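You operate a simulated robot arm through the tools that you are given. There is no shell and no other tool. Be economical: measure what you need, move in short steps, check, and stop when the job is done.

You run a simulated two-armed robot. Do the job below in one go: nothing can be reset, and whatever is moved stays where it is left.

Task
On the top of the test bench, fold the white cloth in half.

The check looks at the end state, three seconds after you hand in, the way a careful person would. Anything else that was tipped, shoved, dropped, spilled or broken makes it a failure. Flat cloth is picked up by pressing the open fingertips on it (5 to 10 N) and closing them slowly along it; thin cloth reads only 2 to 8 mm in the jaws.

Robot
Two 7-joint arms with two-finger parallel grippers on one trunk, on a base that drives. Base frame: it is fixed to the floor where the robot stands at the start and does not move with it; the origin is under the middle of the robot, x ahead of it, y to its left, z up; the surface under the hand at the start is at about z = 850. Units: mm, rad, N and s.
The left shoulder is at the start at [70, 134, 1151], the right one opposite. With the tool pointing down near the work surface each hand reaches from about 180 to 640 mm from the robot's upright axis, wherever it stands, measured 20 degrees to its own side. Places, roughly: top of the test bench [700, 400, 800]. Payload 1.57 kg a hand.
Tool frame (each hand has its own): the origin (TCP) lies between the finger pads and is the grasp point; the fingertips stand 30 mm ahead of it; z points along the fingers, y is the line along which they close. Largest opening 80 mm; finger width 17, thickness 12; the body of the gripper, 40 by 82 mm, starts 80 mm behind the TCP.
Orientation is told as [roll, pitch, yaw] about the base's x, y, z axes, in that order, counted from this pose: with the fingers straight down and closing along the base's y, the tool's x points along the base's -x, its y along +y and its z along -z.

Tools
- The arms move only by the tool drive_tool. It takes "left_steps", "right_steps" or both (then of equal length, played together; a hand with none holds still); each is one flat list of numbers, 7 for each row, row after row: the shift along the tool's x, y, z in mm, then the turn, a rotation vector about the tool's x, y, z in rad, then the opening in per cent of the stroke, from 0 (shut) to 100 (fully open). In form: [dx, dy, dz, ax, ay, az, fingers, dx, dy, dz, ax, ay, az, fingers, ...]. A call has 1 to 20 rows; each row is the pose to reach, as a shift and turn from the pose commanded when the call began, along the tool's axes at that moment. Rows are played at 5 a second. More than 50 mm and 0.15 rad between two rows, or a gripper value outside its range, and nothing of the call is played. Where a pose cannot be reached the arm comes as near as it can. A force on the tool above 40 N (or 10 N above the force at the start of the call, whichever is more), or a blocked arm, ends the call early, and 0.2 s more pass. The fingers move at their own pace (about 153 mm/s each) and stop on an object; they squeeze with about 26 N. The grip force told is the motor's: it shows also when the fingers shut on nothing. Time passes only in rows, and 0.2 s behind the last, so rows that repeat a pose let the fingers close. It gives the time, the measured TCP pose, the force on the tool (base axes), the opening and the grip force at its end, in the units of the frame above (readings bear some noise), with the torque about the TCP (base axes, N m) and any sound that the robot's microphone picked up.
- Cameras (640 x 400 px; columns grow to the right, rows downward): "scene" is now at [139.5, -15.3, 1374.2]; the picture's right is [0.01, -1.00, 0.00], its down [-0.71, -0.01, -0.70] and it looks along [0.70, 0.01, -0.71] (base axes); focal length 250 px, centre (320, 200). "left" rides on the left gripper at [72, 7, -122] in its tool frame; the picture's right is [-0.09, 1.00, 0.00], its down [-0.84, -0.08, -0.54] and it looks along [-0.54, -0.05, 0.84] (tool axes); focal length 238 px, centre (320, 200). "right" rides on the right gripper at [72, -7, -122] in its tool frame; the picture's right is [0.09, 1.00, 0.00], its down [-0.84, 0.08, -0.54] and it looks along [-0.54, 0.05, 0.84] (tool axes); focal length 238 px, centre (320, 200). There is no depth. A picture from a camera that has moved, and an enlarged one, comes with that camera's place and axes in the base frame and with its lens. The place of the scene camera against the robot may be out by one fixed shift of up to 25 mm in any direction.
- get_image(camera): a new picture of that camera. The clock stands still meanwhile.
- lift_body(by): slides the trunk up (or, below 0, down) by that many mm; the arms and the scene camera ride with it, the base frame stays. It gives what a move gives, with no picture.
- steer(legs): drives the robot by 1 to 6 legs, each [ahead, left, turn to the left] in mm, mm and rad, along the robot's own axes; the way and the turn of a leg run together, so that a leg with both is an arc; at most 1500 mm and 3.142 rad a leg. The arms and the cameras ride along, it lands a little off, and it stops where it bumps. It gives what a move gives.
- turn_head(pan, tilt): turns the head with the scene camera to pan (to the left, within 1.501 rad either way) and tilt (down, from -0.506 to 1.204), counted from straight ahead of the robot. It gives what a move gives.
- close_up(camera, box): a new picture of the part [left, top, right, bottom] of that camera's present view, enlarged. The clock stands still meanwhile.
- close_job(): hands the job in; it is judged then, once.

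Go step by step. Nothing tells you exact positions but the pictures and the camera data: compare them with the known pose of the tool, close in by small moves and look again before you grip or let go. The budget is 120 turns and 88 pictures, counting those below and the enlarged ones. Unless the task says otherwise, let go and move clear before handing in, and close with one line.

The tools are called after "Request:" as name(argument=value, ...) on one line, values as JSON. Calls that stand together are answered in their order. drive_tool: Moves the arms, as the interface text tells. Its arguments: {"type":"object","properties":{"left_steps":{"type":"array","items":{"type":"number"}},"right_steps":{"type":"array","items":{"type":"number"}}},"required":[]} The other tools are called the same way: lift_body (by) slides the trunk up or down; steer (legs) drives the base; turn_head (pan, tilt) turns the head that bears the scene camera; get_image (camera) takes a picture; close_up (camera, box) takes an enlarged picture of a part of a camera's view; close_job () hands the job in.

At the start:

```text
t: 0.0
left_tool_pos: [444.4, 256.3, 1054.4]
left_tcp_rot: [-0.001, 0.0, -0.001]
left_ft_force: [0.0, 0.7, -0.1]
left_torque: [0.04, -0.02, 0.02]
left_opening: 80.0
left_gripper_force: 0.1
right_tool_pos: [471.3, -77.9, 1003.6]
right_tcp_rot: [0.0, 0.0, 0.0]
right_ft_force: [-0.1, 0.5, -0.3]
right_torque: [-0.02, 0.01, -0.03]
right_opening: 80.0
right_gripper_force: 0.1
trunk travel left (down, up): [-725.0, 215.0]
robot x, y, heading: [0.0, 0.6, 0.003]
head pan, tilt: [0.009, 0.792]
```

scene: 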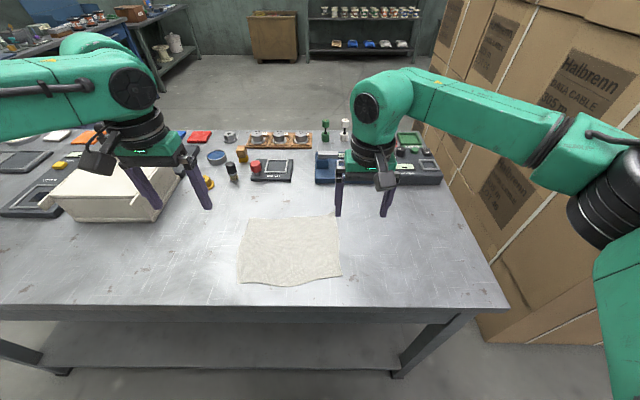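
right: 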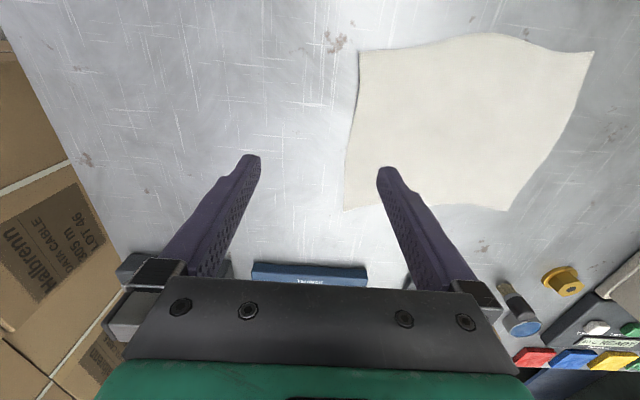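
left: 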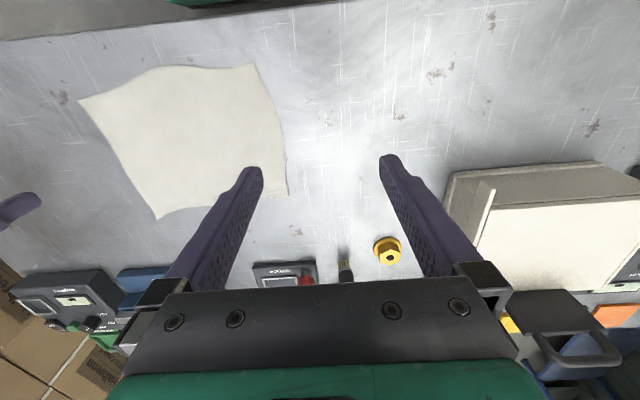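

The cloth lies at about x 381–594, y −50–196 on a surface near z 850, with the near corners at about (401,−50) and (381,184). It is turned about 0.09 rad. I'll bring both hands above the near corners, aligned with the near edge.

Request:
drive_tool(left_steps=[9.9, -19.5, 28, 0, 0, -0.017, 100, 19.8, -39, 56, 0, 0, -0.035, 70, 29.7, -58.4, 84, 0, 0, -0.052, 50, 39.5, -77.8, 112, 0, 0, -0.07, 30, 49.4, -97.3, 140, 0, 0, -0.087, 30, 49.4, -97.3, 140, 0, 0, -0.087, 30], right_steps=[12, 11, 18, 0, 0, -0.017, 100, 24, 22, 36, 0, 0, -0.035, 70, 36, 33, 54, 0, 0, -0.052, 50, 48, 44, 72, 0, 0, -0.07, 30, 60.3, 55, 89, 0, 0, -0.087, 30, 60.3, 55, 89, 0, 0, -0.087, 30])

Request:
get_image(camera="right")

Request:
get_image(camera="left")

Request:
get_image(camera="scene")

```text
t: 1.4
left_tool_pos: [393.0, 157.5, 915.5]
left_tcp_rot: [0.0, 0.001, 0.087]
left_ft_force: [0.3, 0.1, -0.2]
left_torque: [0.01, 0.02, -0.01]
left_opening: 23.8
left_gripper_force: 0.1
right_tool_pos: [411.1, -24.2, 915.8]
right_tcp_rot: [0.001, -0.001, 0.088]
right_ft_force: [0.2, 0.0, -0.2]
right_torque: [-0.01, 0.0, -0.04]
right_opening: 24.1
right_gripper_force: 0.0
trunk travel left (down, up): [-725.0, 215.0]
robot x, y, heading: [0.6, -1.9, -0.004]
head pan, tilt: [0.009, 0.792]
```

```text
84 pictures are left
camera right: at [340.2, -37.7, 1037.6], right [-0.18, 0.98, 0.0], down [0.83, 0.15, 0.54], along [0.53, 0.1, -0.84], focal length 238 px, centre (320, 200)
```

right: 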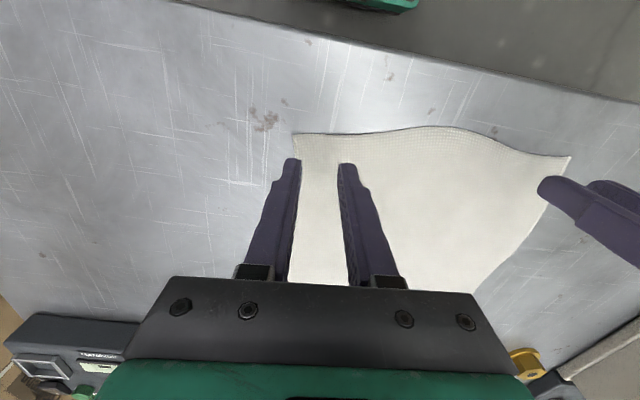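

```text
83 pictures are left
camera left: at [320.9, 157.8, 1036.9], right [0.0, 1.0, 0.0], down [0.84, 0.0, 0.54], along [0.54, 0.0, -0.84], focal length 238 px, centre (320, 200)
```

left: 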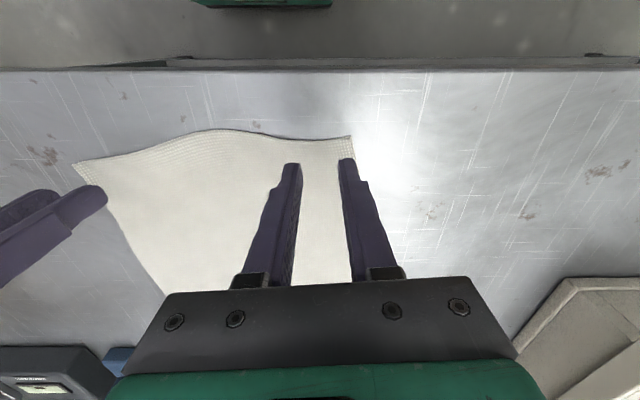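

```text
82 pictures are left
camera scene: at [139.1, -15.0, 1374.3], right [0.01, -1.0, 0.0], down [-0.71, -0.01, -0.7], along [0.7, 0.01, -0.71], focal length 250 px, centre (320, 200)
```

scene: 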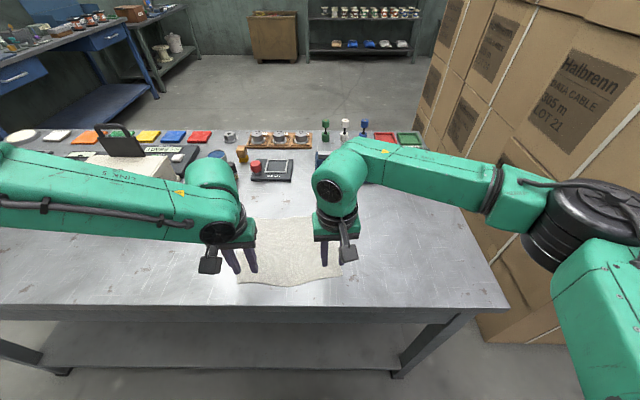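

The hands sit well over the corners: near-right at (400,−46), near-left at (380,183). I'll lower them close to the surface and then touch down gently.

Request:
drive_tool(left_steps=[0, 0, 15, 0, 0, 0, 30, 0, 0, 28, 0, 0, 0, 30, 0, 0, 32, 0, 0, 0, 30, 0, 0, 34, 0, 0, 0, 30], right_steps=[0, 3, 15, 0, 0, 0, 30, 0, 3, 28, 0, 0, 0, 30, 0, 3, 32, 0, 0, 0, 30, 0, 3, 34, 0, 0, 0, 30])

```text
t: 2.4
left_tool_pos: [393.8, 158.6, 881.4]
left_tcp_rot: [-0.002, -0.001, 0.088]
left_ft_force: [0.8, 1.0, 5.8]
left_torque: [0.02, 0.02, -0.01]
left_opening: 24.1
left_gripper_force: 0.0
right_tool_pos: [410.4, -22.5, 882.4]
right_tcp_rot: [-0.001, -0.001, 0.085]
right_ft_force: [-0.3, -0.3, 0.1]
right_torque: [-0.01, -0.01, -0.01]
right_opening: 23.8
right_gripper_force: 0.1
trunk travel left (down, up): [-725.0, 215.0]
robot x, y, heading: [1.8, -1.5, -0.001]
head pan, tilt: [0.009, 0.792]
```

The left hand already presses at 5.8 N, while the right has not touched yet. I'll lower the right a little more.

Request:
drive_tool(right_steps=[0, 0, 1, 0, 0, 0, 30])

```text
t: 2.8
left_tool_pos: [393.4, 157.2, 881.7]
left_tcp_rot: [0.0, -0.002, 0.087]
left_ft_force: [1.0, 0.6, 5.7]
left_torque: [0.02, -0.02, 0.0]
left_opening: 24.0
left_gripper_force: 0.1
right_tool_pos: [410.9, -20.9, 880.2]
right_tcp_rot: [0.001, -0.001, 0.086]
right_ft_force: [0.8, -0.4, 5.3]
right_torque: [-0.04, 0.01, -0.01]
right_opening: 24.0
right_gripper_force: 1.0
trunk travel left (down, up): [-725.0, 215.0]
robot x, y, heading: [-1.9, -2.7, 0.002]
head pan, tilt: [0.009, 0.792]
```

Both hands press at about 5.5 N. Now I'll close slowly, shifting each hand inward so the inner fingers stay still and the cloth between the hands isn't stretched.

Request:
drive_tool(left_steps=[0, -1, 0.3, 0, 0, 0, 27.5, 0, -2, 0.3, 0, 0, 0, 25, 0, -3, 0.3, 0, 0, 0, 22.5, 0, -4, 0.3, 0, 0, 0, 20, 0, -5, 0.3, 0, 0, 0, 17.5, 0, -6, 0.3, 0, 0, 0, 15, 0, -7, 0.3, 0, 0, 0, 12.5, 0, -8, 0.3, 0, 0, 0, 10, 0, -9, 0.3, 0, 0, 0, 7.5, 0, -10, 0.3, 0, 0, 0, 5, 0, -11, 0.3, 0, 0, 0, 2.5, 0, -11, 0.3, 0, 0, 0, 0, 0, -11, 0.3, 0, 0, 0, 0], right_steps=[0, 1, 0.3, 0, 0, 0, 27.5, 0, 2, 0.3, 0, 0, 0, 25, 0, 3, 0.3, 0, 0, 0, 22.5, 0, 4, 0.3, 0, 0, 0, 20, 0, 5, 0.3, 0, 0, 0, 17.5, 0, 6, 0.3, 0, 0, 0, 15, 0, 7, 0.3, 0, 0, 0, 12.5, 0, 8, 0.3, 0, 0, 0, 10, 0, 9, 0.3, 0, 0, 0, 7.5, 0, 10, 0.3, 0, 0, 0, 5, 0, 11, 0.3, 0, 0, 0, 2.5, 0, 11, 0.3, 0, 0, 0, 0, 0, 11, 0.3, 0, 0, 0, 0])

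Request:
get_image(camera="right")

Request:
get_image(camera="left")

```text
t: 5.6
left_tool_pos: [391.8, 146.8, 881.3]
left_tcp_rot: [0.001, -0.003, 0.088]
left_ft_force: [0.1, 3.3, 18.1]
left_torque: [0.09, 0.02, 0.01]
left_opening: 2.1
left_gripper_force: 23.8
right_tool_pos: [408.9, -9.5, 881.7]
right_tcp_rot: [-0.001, -0.004, 0.085]
right_ft_force: [-0.8, -0.6, 11.5]
right_torque: [-0.02, 0.08, 0.01]
right_opening: 2.0
right_gripper_force: 23.7
trunk travel left (down, up): [-725.0, 215.0]
robot x, y, heading: [2.5, -1.7, 0.004]
head pan, tilt: [0.009, 0.792]
```

```text
81 pictures are left
camera right: at [336.6, -23.7, 1003.5], right [-0.18, 0.98, 0.0], down [0.83, 0.15, 0.54], along [0.54, 0.1, -0.84], focal length 238 px, centre (320, 200)
```

right: 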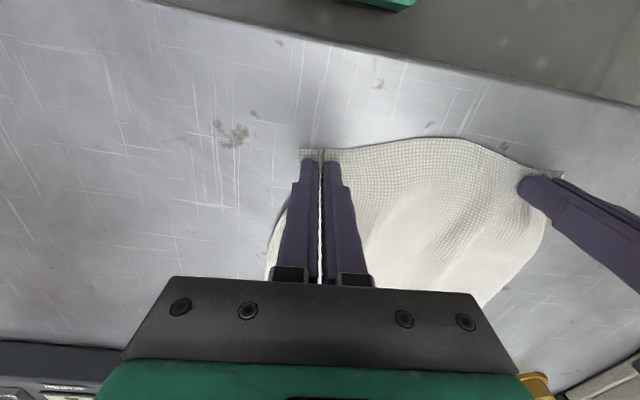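

```text
80 pictures are left
camera left: at [321.2, 147.0, 1003.0], right [0.01, 1.0, 0.0], down [0.84, 0.0, 0.55], along [0.55, 0.0, -0.84], focal length 238 px, centre (320, 200)
```

left: 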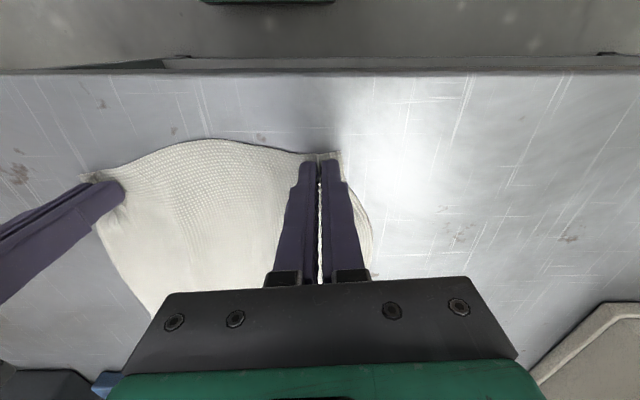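

Both hands have the cloth, but pinching at 20 mm inset with vertical fingers would leave the hem curled after a forward fold. Folding the far edge toward me lets the fingers tilt naturally, so I'll reverse this pinch gently to flatten the corners and then lift off.

Request:
drive_tool(left_steps=[0, 1, -0.6, 0, 0, 0, 4, 0, 2, -0.6, 0, 0, 0, 7, 0, 4, -0.6, 0, 0, 0, 12, 0, 6, -0.6, 0, 0, 0, 17, 0, 8, -0.6, 0, 0, 0, 22, 0, 10, -0.6, 0, 0, 0, 27, 0, 12, -0.6, 0, 0, 0, 32, 0, 12, -5, 0, 0, 0, 32, 0, 12, -40, 0, 0, 0, 32, 0, 12, -80, 0, 0, 0, 32], right_steps=[0, -1, -0.4, 0, 0, 0, 4, 0, -2, -0.4, 0, 0, 0, 7, 0, -4, -0.4, 0, 0, 0, 12, 0, -6, -0.4, 0, 0, 0, 17, 0, -8, -0.4, 0, 0, 0, 22, 0, -10, -0.4, 0, 0, 0, 27, 0, -12, -0.4, 0, 0, 0, 32, 0, -12, -5, 0, 0, 0, 32, 0, -12, -40, 0, 0, 0, 32, 0, -12, -80, 0, 0, 0, 32])

Request:
get_image(camera="right")

Request:
get_image(camera="left")

```text
t: 7.8
left_tool_pos: [393.0, 157.5, 959.8]
left_tcp_rot: [0.001, 0.001, 0.086]
left_ft_force: [0.5, 0.5, 0.7]
left_torque: [0.02, -0.03, -0.02]
left_opening: 25.7
left_gripper_force: 0.1
right_tool_pos: [410.2, -23.0, 959.6]
right_tcp_rot: [-0.001, 0.0, 0.085]
right_ft_force: [0.0, 0.5, 0.1]
right_torque: [0.0, -0.02, 0.03]
right_opening: 25.5
right_gripper_force: 0.1
trunk travel left (down, up): [-725.0, 215.0]
robot x, y, heading: [-3.5, 1.1, -0.003]
head pan, tilt: [0.009, 0.792]
```

```text
79 pictures are left
camera right: at [338.5, -36.3, 1082.5], right [-0.18, 0.98, 0.0], down [0.83, 0.15, 0.54], along [0.53, 0.1, -0.84], focal length 238 px, centre (320, 200)
```

right: 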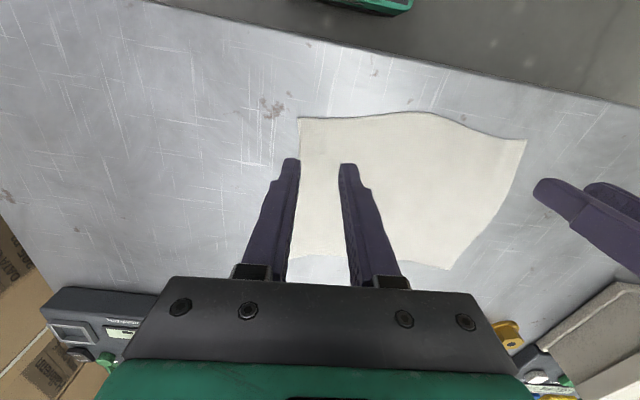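

```text
78 pictures are left
camera left: at [321.8, 158.7, 1081.4], right [0.0, 1.0, 0.0], down [0.84, 0.0, 0.54], along [0.54, 0.0, -0.84], focal length 238 px, centre (320, 200)
```

left: 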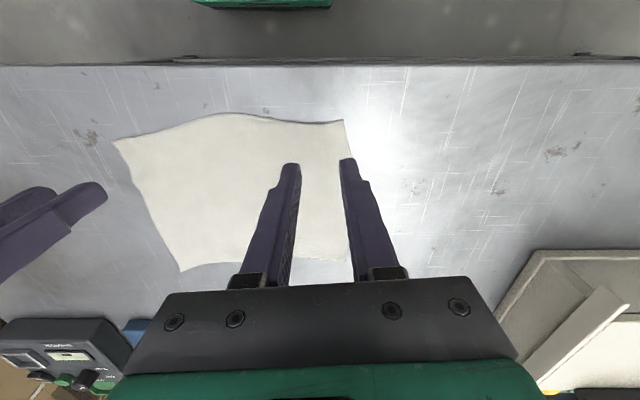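

The cloth lies flat again, with its far corners near (591,−39) and (568,191). I'll shift the base about 60 mm left so both arms have balanced reach to the far edge.

Request:
steer(legs=[[0, 65, 0]])

```text
t: 8.8
left_tool_pos: [394.5, 221.0, 959.2]
left_tcp_rot: [0.003, 0.0, 0.084]
left_ft_force: [0.0, 0.2, -0.7]
left_torque: [0.01, 0.02, 0.0]
left_opening: 25.4
left_gripper_force: 0.1
right_tool_pos: [411.7, 39.0, 959.7]
right_tcp_rot: [0.001, -0.001, 0.085]
right_ft_force: [0.8, 1.4, -0.2]
right_torque: [-0.01, 0.02, -0.02]
right_opening: 25.4
right_gripper_force: 0.0
trunk travel left (down, up): [-725.0, 215.0]
robot x, y, heading: [0.2, 65.1, -0.002]
head pan, tilt: [0.009, 0.792]
```

Now I'll move both hands above the far corners.

Request:
drive_tool(left_steps=[-33, -14, 5, 0, 0, 0, 30, -66, -29, 10, 0, 0, 0, 30, -100, -43, 15, 0, 0, 0, 30, -133, -58, 25, 0, 0, 0, 30, -166, -72, 40, 0, 0, 0, 30, -166, -72, 40, 0, 0, 0, 30], right_steps=[-33, -13, 5, 0, 0, 0, 30, -67, -26, 10, 0, 0, 0, 30, -101, -40, 15, 0, 0, 0, 30, -134, -53, 25, 0, 0, 0, 30, -168, -66, 40, 0, 0, 0, 30, -168, -66, 40, 0, 0, 0, 30])

Request:
get_image(camera="right")

Request:
get_image(camera="left")

Request:
get_image(camera="scene")

```text
t: 10.2
left_tool_pos: [503.4, 198.8, 942.1]
left_tcp_rot: [-0.001, -0.003, 0.086]
left_ft_force: [0.3, 0.6, -1.0]
left_torque: [0.02, 0.0, 0.01]
left_opening: 24.2
left_gripper_force: 0.0
left hand out of reach, approached as far as the arm can: row 4, 5, 6
right_tool_pos: [581.4, -10.2, 916.4]
right_tcp_rot: [0.0, 0.0, 0.086]
right_ft_force: [0.1, 0.2, -0.1]
right_torque: [0.03, -0.02, 0.02]
right_opening: 23.7
right_gripper_force: 0.1
trunk travel left (down, up): [-725.0, 215.0]
robot x, y, heading: [-0.7, 66.0, -0.006]
head pan, tilt: [0.009, 0.792]
```

```text
77 pictures are left
camera right: at [510.3, -23.3, 1038.9], right [-0.18, 0.98, 0.0], down [0.83, 0.15, 0.54], along [0.53, 0.1, -0.84], focal length 238 px, centre (320, 200)
```

right: 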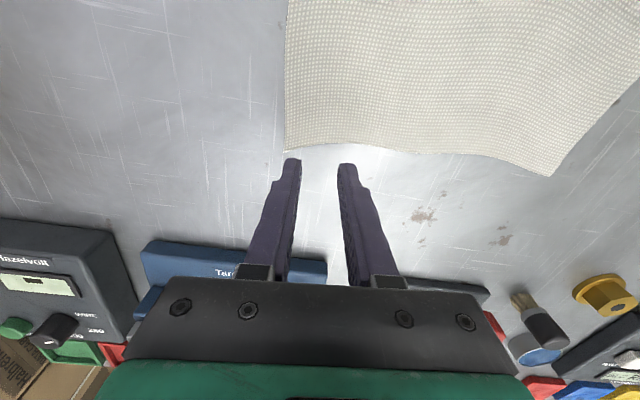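

```text
76 pictures are left
camera left: at [432.6, 200.1, 1064.6], right [0.01, 1.0, 0.0], down [0.84, -0.01, 0.54], along [0.54, 0.0, -0.84], focal length 238 px, centre (320, 200)
```

left: 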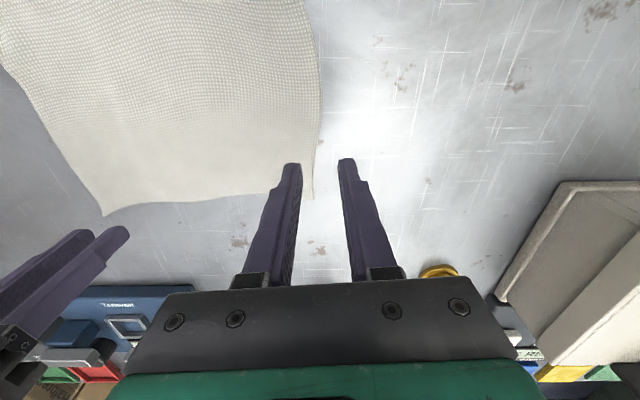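

```text
75 pictures are left
camera scene: at [139.2, 49.8, 1374.3], right [0.01, -1.0, 0.0], down [-0.71, 0.0, -0.7], along [0.7, 0.0, -0.71], focal length 250 px, centre (320, 200)
```

scene: 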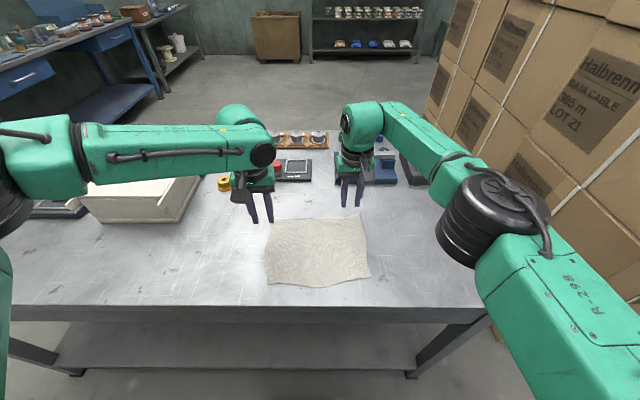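

The right hand got there, but the left stalled at x≈503, which looks like a joint-configuration limit. I'll probe by commanding a point farther out to the left.

Request:
drive_tool(left_steps=[0, 40, -20, 0, 0, 0, 30, 0, 80, -20, 0, 0, 0, 30, 0, 80, -20, 0, 0, 0, 30])

```text
t: 11.0
left_tool_pos: [501.6, 280.6, 959.9]
left_tcp_rot: [0.001, 0.001, 0.085]
left_ft_force: [0.3, 0.3, 0.5]
left_torque: [-0.02, -0.03, 0.02]
left_opening: 24.1
left_gripper_force: 0.0
right_tool_pos: [582.0, -10.7, 915.9]
right_tcp_rot: [0.002, 0.0, 0.083]
right_ft_force: [0.2, -0.6, -0.3]
right_torque: [0.0, -0.01, 0.01]
right_opening: 24.3
right_gripper_force: 0.0
trunk travel left (down, up): [-725.0, 215.0]
robot x, y, heading: [1.2, 63.8, -0.0]
head pan, tilt: [0.009, 0.792]
```

Request:
drive_tool(left_steps=[-30, 0, 0, 0, 0, 0, 30, -60, 0, 0, 0, 0, 0, 30, -60, 0, 0, 0, 0, 0, 30])

```text
t: 11.8
left_tool_pos: [556.0, 288.0, 960.5]
left_tcp_rot: [-0.002, -0.002, 0.086]
left_ft_force: [-0.6, -0.2, 0.3]
left_torque: [-0.02, 0.03, 0.02]
left_opening: 23.9
left_gripper_force: 0.0
right_tool_pos: [581.4, -9.6, 917.1]
right_tcp_rot: [-0.001, -0.001, 0.084]
right_ft_force: [-0.4, 0.1, -0.3]
right_torque: [0.0, 0.02, -0.01]
right_opening: 23.8
right_gripper_force: 0.1
trunk travel left (down, up): [-725.0, 215.0]
robot x, y, heading: [0.5, 67.3, -0.0]
head pan, tilt: [0.009, 0.792]
```

The reach is there farther out. Now I'll slide the left hand inward to above the far-left corner.

Request:
drive_tool(left_steps=[0, -40, 0, 0, 0, 0, 30, 0, -80, 0, 0, 0, 0, 30, 0, -124, 0, 0, 0, 0, 30, 0, -124, 0, 0, 0, 0, 30])

```text
t: 12.8
left_tool_pos: [513.6, 201.2, 971.9]
left_tcp_rot: [-0.002, -0.003, 0.085]
left_ft_force: [0.5, -0.5, -0.2]
left_torque: [0.01, -0.01, 0.03]
left_opening: 24.0
left_gripper_force: 0.1
left hand out of reach, approached as far as the arm can: row 1, 2, 3, 4
right_tool_pos: [582.5, -9.2, 916.2]
right_tcp_rot: [0.0, 0.001, 0.084]
right_ft_force: [0.2, 0.0, 0.5]
right_torque: [0.04, 0.01, 0.0]
right_opening: 23.9
right_gripper_force: 0.1
trunk travel left (down, up): [-725.0, 215.0]
robot x, y, heading: [-0.7, 64.6, -0.002]
head pan, tilt: [0.009, 0.792]
```

The left arm seems limited by the relative yaw. I'll lift both hands, then turn and shift the base so the robot squares up with the cloth.

Request:
drive_tool(left_steps=[20, 0, -10, 0, 0, 0.04, 30, 40, 0, -20, 0, 0, 0.087, 30], right_steps=[20, 0, -30, 0, 0, 0.04, 30, 40, 0, -60, 0, 0, 0.087, 30])

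Request:
steer(legs=[[0, -34, 0.087]])

```text
t: 13.4
left_tool_pos: [471.0, 201.1, 993.8]
left_tcp_rot: [0.0, -0.002, -0.001]
left_ft_force: [-0.1, 0.4, -0.5]
left_torque: [-0.01, 0.0, 0.02]
left_opening: 24.1
left_gripper_force: 0.0
right_tool_pos: [541.2, -15.0, 979.2]
right_tcp_rot: [-0.001, 0.0, -0.003]
right_ft_force: [0.0, -0.9, 0.7]
right_torque: [0.0, -0.02, -0.04]
right_opening: 24.2
right_gripper_force: 0.1
trunk travel left (down, up): [-725.0, 215.0]
robot x, y, heading: [-1.1, 66.0, -0.009]
head pan, tilt: [0.009, 0.792]
```

```text
t: 14.3
left_tool_pos: [461.6, 210.3, 991.7]
left_tcp_rot: [-0.001, 0.0, 0.087]
left_ft_force: [0.0, -0.4, 0.0]
left_torque: [0.0, -0.02, 0.01]
left_opening: 24.2
left_gripper_force: 0.0
right_tool_pos: [549.6, 2.6, 976.9]
right_tcp_rot: [-0.002, 0.001, 0.086]
right_ft_force: [-0.7, 0.4, -0.1]
right_torque: [0.0, 0.02, -0.01]
right_opening: 23.8
right_gripper_force: 0.0
trunk travel left (down, up): [-725.0, 215.0]
robot x, y, heading: [4.7, 29.3, 0.087]
head pan, tilt: [0.009, 0.792]
```

Request:
drive_tool(left_steps=[-24, -14, 10, 0, 0, 0, 30, -48, -28, 25, 0, 0, 0, 30, -72, -41, 45, 0, 0, 0, 30, -97, -55, 75, 0, 0, 0, 30, -97, -55, 75, 0, 0, 0, 30], right_steps=[-6, -4, 15, 0, 0, 0, 30, -12, -8, 30, 0, 0, 0, 30, -18, -12, 45, 0, 0, 0, 30, -23, -17, 60, 0, 0, 0, 30, -23, -17, 60, 0, 0, 0, 30])

```text
t: 15.5
left_tool_pos: [492.4, 210.9, 941.5]
left_tcp_rot: [-0.001, -0.001, 0.088]
left_ft_force: [0.0, -0.6, 0.2]
left_torque: [0.03, -0.02, -0.01]
left_opening: 24.0
left_gripper_force: 0.1
left hand out of reach, approached as far as the arm can: row 2, 3, 4, 5
right_tool_pos: [574.0, -15.0, 918.4]
right_tcp_rot: [-0.001, 0.0, 0.085]
right_ft_force: [0.4, -0.3, -0.3]
right_torque: [-0.03, -0.01, 0.04]
right_opening: 24.0
right_gripper_force: 0.2
trunk travel left (down, up): [-725.0, 215.0]
robot x, y, heading: [0.3, 30.2, 0.087]
head pan, tilt: [0.009, 0.792]
```

The left arm still stops at about 505 mm ahead, so it isn't the yaw. I'll look at the arm's posture.

Request:
turn_head(pan=0.5, tilt=0.7)

Request:
get_image(camera="scene")

```text
t: 16.4
left_tool_pos: [491.4, 210.6, 940.8]
left_tcp_rot: [-0.001, -0.002, 0.086]
left_ft_force: [-0.5, -1.1, -0.2]
left_torque: [-0.03, 0.0, -0.01]
left_opening: 24.0
left_gripper_force: 0.1
right_tool_pos: [575.1, -14.3, 918.5]
right_tcp_rot: [0.001, 0.002, 0.086]
right_ft_force: [-0.2, 0.0, -0.4]
right_torque: [-0.04, 0.01, 0.0]
right_opening: 24.0
right_gripper_force: 0.1
trunk travel left (down, up): [-725.0, 215.0]
robot x, y, heading: [-0.1, 30.9, 0.091]
head pan, tilt: [0.499, 0.7]
```

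```text
74 pictures are left
camera scene: at [130.8, 67.0, 1381.8], right [0.55, -0.83, 0.0], down [-0.54, -0.36, -0.76], along [0.64, 0.42, -0.64], focal length 250 px, centre (320, 200)
```

scene: 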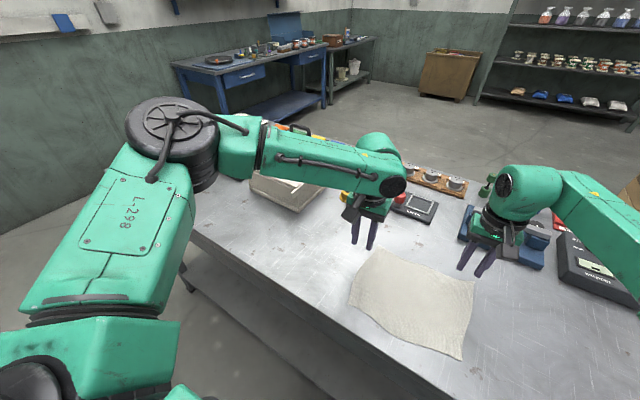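

The left elbow sits high and wide. I'll pull the left hand back and inward, then extend forward, to see if a different posture reaches.

Request:
drive_tool(left_steps=[40, -10, 0, 0, 0, 0, 30, 80, -25, 0, 0, 0, 0, 30, 110, -50, 0, 0, 0, 0, 30, 110, -75, 0, 0, 0, 0, 30, 70, -75, 0, 0, 0, 0, 30, 30, -75, 0, 0, 0, 0, 30, -10, -75, 0, 0, 0, 0, 30, -40, -70, 0, 0, 0, 0, 30, -70, -60, 0, 0, 0, 0, 30])

```text
t: 18.4
left_tool_pos: [491.3, 200.2, 961.5]
left_tcp_rot: [-0.001, 0.0, 0.084]
left_ft_force: [0.5, -0.1, 0.2]
left_torque: [0.03, -0.03, 0.01]
left_opening: 24.0
left_gripper_force: 0.0
left hand out of reach, approached as far as the arm can: row 5, 6, 7, 8, 9
right_tool_pos: [575.4, -14.5, 917.4]
right_tcp_rot: [0.0, -0.001, 0.086]
right_ft_force: [1.0, 0.3, 0.4]
right_torque: [0.01, -0.03, -0.01]
right_opening: 24.2
right_gripper_force: 0.1
trunk travel left (down, up): [-725.0, 215.0]
robot x, y, heading: [2.7, 33.0, 0.088]
head pan, tilt: [0.499, 0.7]
```

Request:
drive_tool(left_steps=[0, 0, 0, 0, 0, 0.15, 30, 0, 0, 0, 0, 0, 0.3, 30, -20, -12, 0, 0, 0, 0.45, 30, -40, -24, 0, 0, 0, 0.45, 30, -70, -45, 0, 0, 0, 0.45, 30, -70, -45, 0, 0, 0, 0.45, 30])

```text
t: 19.8
left_tool_pos: [497.4, 205.5, 973.4]
left_tcp_rot: [0.0, -0.001, -0.361]
left_ft_force: [0.3, 0.9, -0.2]
left_torque: [-0.01, 0.02, -0.01]
left_opening: 24.1
left_gripper_force: 0.0
left hand out of reach, approached as far as the arm can: row 3, 4, 5, 6
right_tool_pos: [574.8, -13.7, 918.1]
right_tcp_rot: [0.001, 0.002, 0.086]
right_ft_force: [-0.1, 0.6, -0.2]
right_torque: [-0.02, 0.0, -0.02]
right_opening: 23.8
right_gripper_force: 0.0
trunk travel left (down, up): [-725.0, 215.0]
robot x, y, heading: [1.4, 33.1, 0.082]
head pan, tilt: [0.499, 0.7]
```

Yaw isn't the limit either, but a higher hand reached slightly farther, so a lower trunk should help. I'll raise both hands and then lower the trunk by 100 mm.

Request:
drive_tool(left_steps=[10, 0, -40, 0, 0, -0.14, 30, 20, 0, -80, 0, 0, -0.28, 30, 20, 0, -100, 0, 0, -0.42, 30, 20, 0, -120, 0, 0, -0.445, 30], right_steps=[0, 0, -40, 0, 0, 0, 30, 0, 0, -80, 0, 0, 0, 30, 0, 0, -110, 0, 0, 0, 30, 0, 0, -120, 0, 0, 0, 30])

Request:
lift_body(by=-100)

Request:
drive_tool(left_steps=[-30, -15, 0, 0, 0, 0, 30, -60, -30, 0, 0, 0, 0, 30, -80, -40, 20, 0, 0, 0, 30, -80, -40, 45, 0, 0, 0, 30])

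```text
t: 20.8
left_tool_pos: [477.1, 213.7, 1095.3]
left_tcp_rot: [-0.001, 0.001, 0.084]
left_ft_force: [1.0, -0.7, 0.1]
left_torque: [0.0, 0.0, -0.01]
left_opening: 23.9
left_gripper_force: 0.0
right_tool_pos: [573.2, -14.3, 1038.4]
right_tcp_rot: [0.0, 0.001, 0.085]
right_ft_force: [0.7, -0.1, 0.1]
right_torque: [0.03, -0.05, -0.01]
right_opening: 23.9
right_gripper_force: 0.1
trunk travel left (down, up): [-725.0, 215.0]
robot x, y, heading: [1.5, 33.0, 0.084]
head pan, tilt: [0.499, 0.7]
```

```text
t: 22.2
left_tool_pos: [477.5, 214.0, 994.0]
left_tcp_rot: [0.001, 0.001, 0.081]
left_ft_force: [-0.4, 0.4, -0.4]
left_torque: [0.0, -0.02, 0.01]
left_opening: 24.2
left_gripper_force: 0.0
right_tool_pos: [574.9, -13.8, 939.1]
right_tcp_rot: [0.001, 0.0, 0.085]
right_ft_force: [-0.5, 0.3, 0.5]
right_torque: [0.02, 0.02, 0.01]
right_opening: 23.9
right_gripper_force: 0.1
trunk travel left (down, up): [-625.0, 315.0]
robot x, y, heading: [3.1, 30.7, 0.085]
head pan, tilt: [0.499, 0.7]
```

```text
t: 23.2
left_tool_pos: [505.7, 214.8, 943.8]
left_tcp_rot: [-0.001, 0.0, 0.082]
left_ft_force: [0.0, 0.1, -0.2]
left_torque: [0.0, 0.0, 0.0]
left_opening: 24.0
left_gripper_force: 0.1
left hand out of reach, approached as far as the arm can: row 1, 2, 3, 4
right_tool_pos: [574.8, -13.1, 938.0]
right_tcp_rot: [0.0, 0.001, 0.085]
right_ft_force: [0.3, -0.7, -0.5]
right_torque: [0.02, -0.01, 0.0]
right_opening: 24.2
right_gripper_force: 0.0
trunk travel left (down, up): [-625.0, 315.0]
robot x, y, heading: [0.0, 32.0, 0.088]
head pan, tilt: [0.499, 0.7]
```

Lowering the trunk helped little. The left arm reaches well farther out to its own side, so I'll shift the base about 75 mm to the right and test whether the right hand still reaches.

Request:
steer(legs=[[0, -75, 0]])

Request:
drive_tool(left_steps=[-20, 5, 0, 0, 0, 0, 30, -40, 10, 0, 0, 0, 0, 30, -60, 15, 0, 0, 0, 0, 30, -60, 15, 10, 0, 0, 0, 30], right_steps=[0, 20, 0, 0, 0, 0, 30, 0, 40, 0, 0, 0, 0, 30, 0, 60, 0, 0, 0, 0, 30, 0, 75, 10, 0, 0, 0, 30])

```text
t: 24.2
left_tool_pos: [511.4, 139.3, 943.6]
left_tcp_rot: [0.0, -0.002, 0.082]
left_ft_force: [-0.6, 0.7, 0.1]
left_torque: [0.0, 0.02, 0.04]
left_opening: 23.9
left_gripper_force: 0.0
right_tool_pos: [581.7, -87.6, 938.9]
right_tcp_rot: [0.0, -0.002, 0.084]
right_ft_force: [-0.3, 0.1, -0.4]
right_torque: [0.0, 0.02, -0.02]
right_opening: 23.9
right_gripper_force: 0.1
trunk travel left (down, up): [-625.0, 315.0]
robot x, y, heading: [7.4, -39.9, 0.091]
head pan, tilt: [0.499, 0.7]
```

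```text
t: 25.2
left_tool_pos: [530.3, 174.1, 937.0]
left_tcp_rot: [-0.001, 0.0, 0.082]
left_ft_force: [-0.3, 0.9, -0.7]
left_torque: [0.01, -0.04, 0.01]
left_opening: 24.1
left_gripper_force: 0.1
left hand out of reach, approached as far as the arm can: row 1, 2, 3, 4
right_tool_pos: [576.6, -11.9, 929.3]
right_tcp_rot: [0.0, -0.002, 0.085]
right_ft_force: [-0.4, -0.7, -0.6]
right_torque: [-0.06, 0.02, 0.0]
right_opening: 23.8
right_gripper_force: 0.0
trunk travel left (down, up): [-625.0, 315.0]
robot x, y, heading: [6.6, -43.4, 0.086]
head pan, tilt: [0.499, 0.7]
```

The right hand reaches even when well inboard. I'll turn the base back to straight ahead, which puts the left target farther on its own side.

Request:
steer(legs=[[0, 0, -0.087]])

Request:
drive_tool(left_steps=[0, 20, 0, 0, 0, -0.04, 30, 0, 45, 0, 0, 0, -0.087, 30, -20, 45, 0, 0, 0, -0.087, 30, -40, 40, 10, 0, 0, -0.087, 30], right_steps=[0, 20, 0, 0, 0, -0.04, 30, 0, 45, 0, 0, 0, -0.087, 30, 0, 50, 0, 0, 0, -0.087, 30, 0, 50, 10, 0, 0, -0.087, 30])

```text
t: 26.1
left_tool_pos: [545.8, 128.1, 938.4]
left_tcp_rot: [-0.002, -0.002, -0.003]
left_ft_force: [1.1, -0.9, 0.5]
left_torque: [0.0, -0.04, -0.01]
left_opening: 23.9
left_gripper_force: 0.0
right_tool_pos: [575.4, -60.6, 928.1]
right_tcp_rot: [0.001, 0.0, 0.001]
right_ft_force: [0.9, -0.6, 0.9]
right_torque: [0.02, 0.0, -0.01]
right_opening: 24.0
right_gripper_force: 0.1
trunk travel left (down, up): [-625.0, 315.0]
robot x, y, heading: [4.2, -47.1, 0.001]
head pan, tilt: [0.499, 0.7]
```

```text
t: 27.1
left_tool_pos: [566.5, 174.3, 932.4]
left_tcp_rot: [-0.004, -0.006, 0.086]
left_ft_force: [0.4, -0.2, -0.6]
left_torque: [-0.01, 0.0, 0.0]
left_opening: 24.0
left_gripper_force: 0.2
left hand out of reach, approached as far as the arm can: row 4
right_tool_pos: [562.7, -22.1, 925.1]
right_tcp_rot: [-0.001, 0.001, 0.082]
right_ft_force: [0.1, 1.1, -0.7]
right_torque: [-0.01, 0.01, 0.01]
right_opening: 23.8
right_gripper_force: 0.1
right hand out of reach, approached as far as the arm can: row 1, 2, 3, 4
trunk travel left (down, up): [-625.0, 315.0]
robot x, y, heading: [7.3, -44.8, 0.004]
head pan, tilt: [0.499, 0.7]
```

Both hands are a centimetre or so short. Driving about 30 mm forward would solve it, so I'll check the gap to the bench first.

Request:
turn_head(pan=0.0, tilt=1.2)

Request:
get_image(camera="scene")

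```text
t: 28.0
left_tool_pos: [567.5, 172.9, 932.8]
left_tcp_rot: [-0.002, -0.004, 0.084]
left_ft_force: [0.8, 0.7, 0.0]
left_torque: [0.03, 0.0, 0.03]
left_opening: 24.0
left_gripper_force: 0.0
right_tool_pos: [563.2, -22.9, 924.2]
right_tcp_rot: [-0.001, 0.003, 0.084]
right_ft_force: [0.1, 0.8, -0.9]
right_torque: [-0.02, 0.0, -0.01]
right_opening: 24.2
right_gripper_force: 0.0
trunk travel left (down, up): [-625.0, 315.0]
robot x, y, heading: [9.2, -45.5, 0.003]
head pan, tilt: [0.0, 1.201]
```

```text
73 pictures are left
camera scene: at [122.6, -58.7, 1245.9], right [0.0, -1.0, 0.0], down [-0.93, 0.0, -0.36], along [0.36, 0.0, -0.93], focal length 250 px, centre (320, 200)
```

scene: 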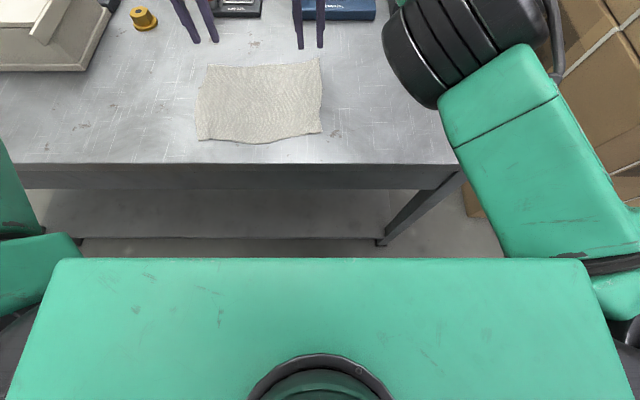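

The view past the torso shows floor free up to about x=300, and the bench legs are set back further. A 30 mm advance is safe.

Request:
steer(legs=[[30, 0, 0.03]])

```text
t: 28.9
left_tool_pos: [588.3, 189.1, 932.8]
left_tcp_rot: [-0.001, -0.007, 0.114]
left_ft_force: [0.1, -0.2, 0.1]
left_torque: [0.0, -0.05, 0.01]
left_opening: 24.1
left_gripper_force: 0.2
right_tool_pos: [591.5, -7.4, 926.0]
right_tcp_rot: [0.0, -0.003, 0.113]
right_ft_force: [0.2, 0.0, 0.3]
right_torque: [-0.03, -0.05, 0.01]
right_opening: 23.7
right_gripper_force: 0.0
trunk travel left (down, up): [-625.0, 315.0]
robot x, y, heading: [38.7, -42.9, 0.031]
head pan, tilt: [0.0, 1.201]
```

Request:
drive_tool(left_steps=[14, -11, 15, 0, 0, 0.028, 30, 28, -22, 32, 0, 0, 0.028, 30, 28, -22, 32, 0, 0, 0.028, 30], right_steps=[9, -1, 13, 0, 0, 0.028, 30, 18, -2.6, 26, 0, 0, 0.028, 30, 18, -2.6, 26, 0, 0, 0.028, 30])

Request:
get_image(camera="right")

Request:
get_image(camera="left")

```text
t: 29.7
left_tool_pos: [565.1, 164.9, 898.2]
left_tcp_rot: [-0.002, -0.006, 0.084]
left_ft_force: [0.0, -0.7, 0.0]
left_torque: [0.0, -0.01, -0.02]
left_opening: 23.9
left_gripper_force: 0.1
right_tool_pos: [575.8, -11.4, 897.4]
right_tcp_rot: [-0.002, 0.001, 0.085]
right_ft_force: [0.0, -0.2, -0.5]
right_torque: [-0.01, -0.01, -0.01]
right_opening: 23.8
right_gripper_force: 0.2
trunk travel left (down, up): [-625.0, 315.0]
robot x, y, heading: [36.4, -38.4, 0.029]
head pan, tilt: [0.0, 1.201]
```

```text
72 pictures are left
camera right: at [504.8, -23.7, 1019.8], right [-0.18, 0.98, 0.0], down [0.83, 0.15, 0.54], along [0.53, 0.09, -0.84], focal length 238 px, centre (320, 200)
```

right: 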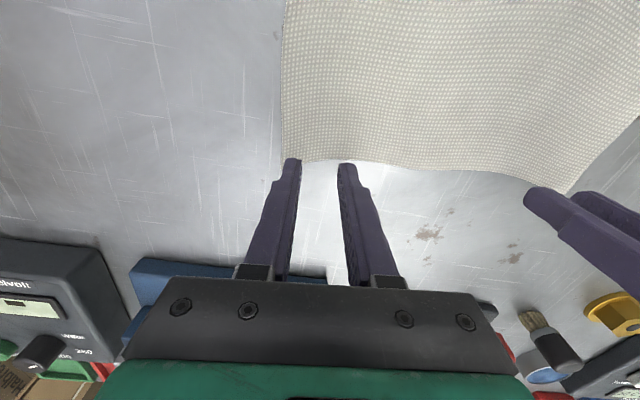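

```text
71 pictures are left
camera left: at [494.2, 165.3, 1020.5], right [0.01, 1.0, 0.0], down [0.84, 0.0, 0.55], along [0.55, -0.01, -0.84], focal length 238 px, centre (320, 200)
```

left: 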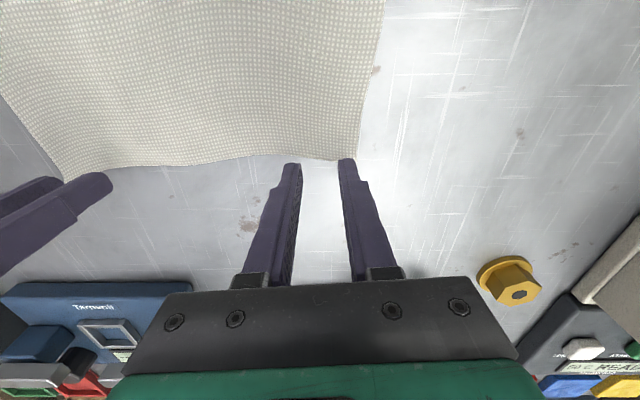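

The fingertips straddle the far edge. I'll pull in a few mm for an overlap of about 12 mm and touch down.

Request:
drive_tool(left_steps=[4, 0, 8, 0, 0, 0, 30, 4, 0, 14, 0, 0, 0, 30, 4, 0, 15.5, 0, 0, 0, 30, 4, 0, 15.5, 0, 0, 0, 30], right_steps=[6, 0, 8, 0, 0, 0, 30, 6, 0, 14, 0, 0, 0, 30, 6, 0, 15.5, 0, 0, 0, 30, 6, 0, 15.5, 0, 0, 0, 30])

```text
t: 30.7
left_tool_pos: [562.1, 163.5, 884.3]
left_tcp_rot: [-0.001, -0.002, 0.085]
left_ft_force: [-0.5, 0.4, -0.6]
left_torque: [0.02, 0.05, 0.02]
left_opening: 23.8
left_gripper_force: 0.0
right_tool_pos: [569.9, -12.1, 882.9]
right_tcp_rot: [0.0, 0.003, 0.085]
right_ft_force: [0.3, 0.3, -0.1]
right_torque: [-0.02, 0.02, -0.05]
right_opening: 24.0
right_gripper_force: 0.1
trunk travel left (down, up): [-625.0, 315.0]
robot x, y, heading: [40.1, -40.8, 0.032]
head pan, tilt: [0.0, 1.201]
```

Request:
drive_tool(left_steps=[0, 0, 1, 0, 0, 0, 30, 0, 0, 2, 0, 0, 0, 30, 0, 0, 2, 0, 0, 0, 30], right_steps=[0, 0, 1, 0, 0, 0, 30, 0, 0, 2, 0, 0, 0, 30, 0, 0, 2, 0, 0, 0, 30])

```text
t: 31.5
left_tool_pos: [562.2, 163.7, 883.7]
left_tcp_rot: [-0.001, -0.005, 0.085]
left_ft_force: [0.1, 0.7, 0.0]
left_torque: [-0.02, -0.02, -0.01]
left_opening: 23.9
left_gripper_force: 0.1
right_tool_pos: [567.6, -11.1, 882.0]
right_tcp_rot: [0.0, 0.0, 0.088]
right_ft_force: [0.8, 1.1, 4.0]
right_torque: [0.0, 0.01, 0.0]
right_opening: 24.1
right_gripper_force: 0.0
trunk travel left (down, up): [-625.0, 315.0]
robot x, y, heading: [38.7, -45.2, 0.031]
head pan, tilt: [0.0, 1.201]
```

The right presses at 4 N; the left needs about another millimetre.

Request:
drive_tool(left_steps=[0, 0, 1, 0, 0, 0, 30, 0, 0, 1, 0, 0, 0, 30], right_steps=[0, 0, 0.3, 0, 0, 0, 30, 0, 0, 0.3, 0, 0, 0, 30])

```text
t: 32.1
left_tool_pos: [561.2, 164.0, 881.5]
left_tcp_rot: [-0.002, -0.006, 0.086]
left_ft_force: [-0.3, 0.1, 0.4]
left_torque: [-0.02, -0.01, 0.01]
left_opening: 23.9
left_gripper_force: 0.0
right_tool_pos: [569.1, -12.8, 882.4]
right_tcp_rot: [-0.002, 0.0, 0.087]
right_ft_force: [0.0, 1.2, 6.3]
right_torque: [0.03, -0.02, 0.0]
right_opening: 23.8
right_gripper_force: 0.0
trunk travel left (down, up): [-625.0, 315.0]
robot x, y, heading: [40.2, -41.2, 0.031]
head pan, tilt: [0.0, 1.201]
```

Request:
drive_tool(left_steps=[0, 0, 0.7, 0, 0, 0, 30, 0, 0, 1.2, 0, 0, 0, 30, 0, 0, 1.2, 0, 0, 0, 30])

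```text
t: 32.9
left_tool_pos: [560.3, 164.6, 881.5]
left_tcp_rot: [-0.001, -0.008, 0.086]
left_ft_force: [0.0, 0.9, 3.0]
left_torque: [0.05, 0.04, 0.0]
left_opening: 24.1
left_gripper_force: 0.1
right_tool_pos: [567.6, -12.4, 882.5]
right_tcp_rot: [-0.003, 0.001, 0.085]
right_ft_force: [0.9, 1.3, 6.9]
right_torque: [-0.01, -0.05, -0.01]
right_opening: 24.2
right_gripper_force: 0.0
trunk travel left (down, up): [-625.0, 315.0]
robot x, y, heading: [40.5, -40.7, 0.029]
head pan, tilt: [0.0, 1.201]
```

Contact is good on both sides, so I'll close slowly with the same inward shift.

Request:
drive_tool(left_steps=[0, -1, 0.6, 0, 0, 0, 27.5, 0, -2, 0.6, 0, 0, 0, 25, 0, -3, 0.6, 0, 0, 0, 22.5, 0, -4, 0.6, 0, 0, 0, 20, 0, -5, 0.6, 0, 0, 0, 17.5, 0, -6, 0.6, 0, 0, 0, 15, 0, -7, 0.6, 0, 0, 0, 12.5, 0, -8, 0.6, 0, 0, 0, 10, 0, -9, 0.6, 0, 0, 0, 7.5, 0, -10, 0.6, 0, 0, 0, 5, 0, -11, 0.6, 0, 0, 0, 2.5, 0, -11, 0.6, 0, 0, 0, 0, 0, -11, 0.6, 0, 0, 0, 0], right_steps=[0, 1, 0.2, 0, 0, 0, 27.5, 0, 2, 0.2, 0, 0, 0, 25, 0, 3, 0.2, 0, 0, 0, 22.5, 0, 4, 0.2, 0, 0, 0, 20, 0, 5, 0.2, 0, 0, 0, 17.5, 0, 6, 0.2, 0, 0, 0, 15, 0, 7, 0.2, 0, 0, 0, 12.5, 0, 8, 0.2, 0, 0, 0, 10, 0, 9, 0.2, 0, 0, 0, 7.5, 0, 10, 0.2, 0, 0, 0, 5, 0, 11, 0.2, 0, 0, 0, 2.5, 0, 11, 0.2, 0, 0, 0, 0, 0, 11, 0.2, 0, 0, 0, 0])

Request:
get_image(camera="right")

Request:
get_image(camera="left")

```text
t: 35.7
left_tool_pos: [561.6, 153.5, 881.1]
left_tcp_rot: [-0.002, -0.008, 0.086]
left_ft_force: [0.0, 0.0, 4.3]
left_torque: [-0.01, 0.05, -0.04]
left_opening: 2.0
left_gripper_force: 23.4
right_tool_pos: [567.0, -1.6, 881.1]
right_tcp_rot: [-0.001, -0.002, 0.086]
right_ft_force: [1.4, -0.2, 13.3]
right_torque: [-0.07, 0.0, 0.03]
right_opening: 1.5
right_gripper_force: 23.3
trunk travel left (down, up): [-625.0, 315.0]
robot x, y, heading: [40.1, -41.8, 0.031]
head pan, tilt: [0.0, 1.201]
```

```text
70 pictures are left
camera right: at [494.6, -14.7, 1003.6], right [-0.18, 0.98, 0.0], down [0.83, 0.15, 0.54], along [0.54, 0.1, -0.84], focal length 238 px, centre (320, 200)
```

right: 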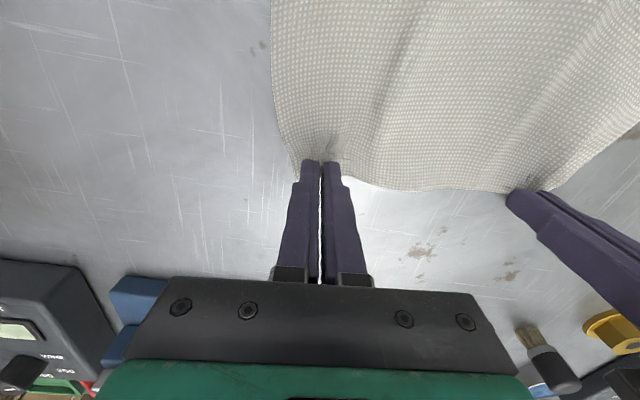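

```text
69 pictures are left
camera left: at [489.6, 153.4, 1003.1], right [0.01, 1.0, 0.0], down [0.84, 0.0, 0.55], along [0.55, 0.0, -0.84], focal length 238 px, centre (320, 200)
```

left: 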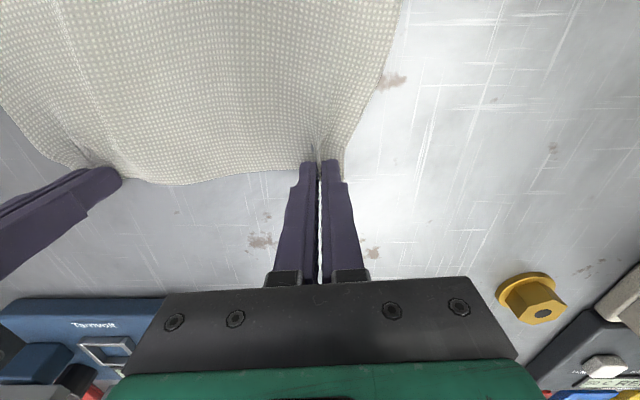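

Both hands hold the far edge at 1.5–2 mm. Now the first half of the fold arc, lifting and bringing the edge toward me while tilting the fingers forward.

Request:
drive_tool(left_steps=[2.2, 0, -13.3, 0, -0.04, 0, 0, 6.6, 0, -26.2, 0, -0.08, 0, 0, 12.9, 0, -38.4, 0, -0.12, 0, 0, 21, 0, -49.6, 0, -0.16, 0, 0, 30.9, 0, -59.5, 0, -0.2, 0, 0, 42.1, 0, -67.9, 0, -0.24, 0, 0, 54.7, 0, -74.5, 0, -0.28, 0, 0, 68.1, 0, -79.3, 0, -0.32, 0, 0, 82.3, 0, -82.1, 0, -0.36, 0, 0, 96.7, 0, -82.6, 0, -0.4, 0, 0], right_steps=[2.2, 0, -13.3, 0, -0.04, 0, 0, 6.6, 0, -26.2, 0, -0.08, 0, 0, 12.9, 0, -38.4, 0, -0.12, 0, 0, 21, 0, -49.6, 0, -0.16, 0, 0, 30.9, 0, -59.5, 0, -0.2, 0, 0, 42.1, 0, -67.9, 0, -0.24, 0, 0, 54.7, 0, -74.5, 0, -0.28, 0, 0, 68.1, 0, -79.3, 0, -0.32, 0, 0, 82.3, 0, -82.1, 0, -0.36, 0, 0, 96.7, 0, -82.6, 0, -0.4, 0, 0])

Request:
get_image(camera="scene")

Request:
get_image(camera="left")

```text
t: 37.9
left_tool_pos: [465.2, 145.4, 963.4]
left_tcp_rot: [-0.003, -0.407, 0.087]
left_ft_force: [-0.7, -0.3, 0.0]
left_torque: [0.02, 0.01, 0.0]
left_opening: 1.9
left_gripper_force: 23.0
right_tool_pos: [471.7, -10.0, 963.1]
right_tcp_rot: [0.0, -0.4, 0.086]
right_ft_force: [0.3, 0.3, -1.0]
right_torque: [0.03, -0.01, 0.02]
right_opening: 1.4
right_gripper_force: 23.6
trunk travel left (down, up): [-625.0, 315.0]
robot x, y, heading: [36.1, -44.7, 0.034]
head pan, tilt: [0.0, 1.201]
```

```text
68 pictures are left
camera scene: at [151.2, -55.3, 1246.0], right [0.03, -1.0, 0.0], down [-0.93, -0.03, -0.36], along [0.36, 0.01, -0.93], focal length 250 px, centre (320, 200)
```

scene: 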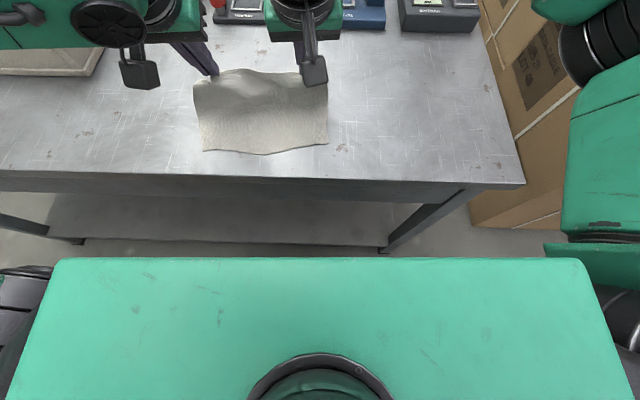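

```text
67 pictures are left
camera left: at [352.3, 142.4, 1046.6], right [0.0, 1.0, 0.03], down [0.56, -0.03, 0.83], along [0.83, 0.02, -0.56], focal length 238 px, centre (320, 200)
```

left: 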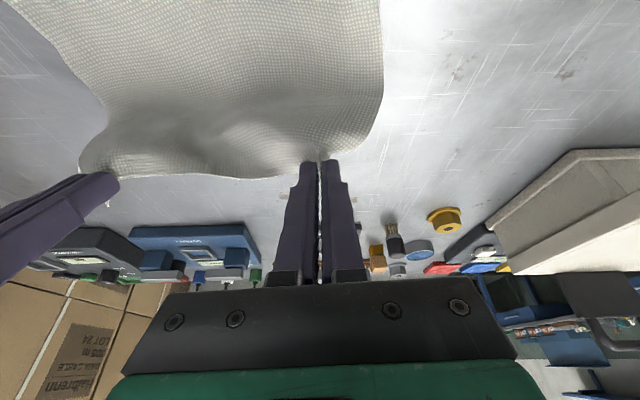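

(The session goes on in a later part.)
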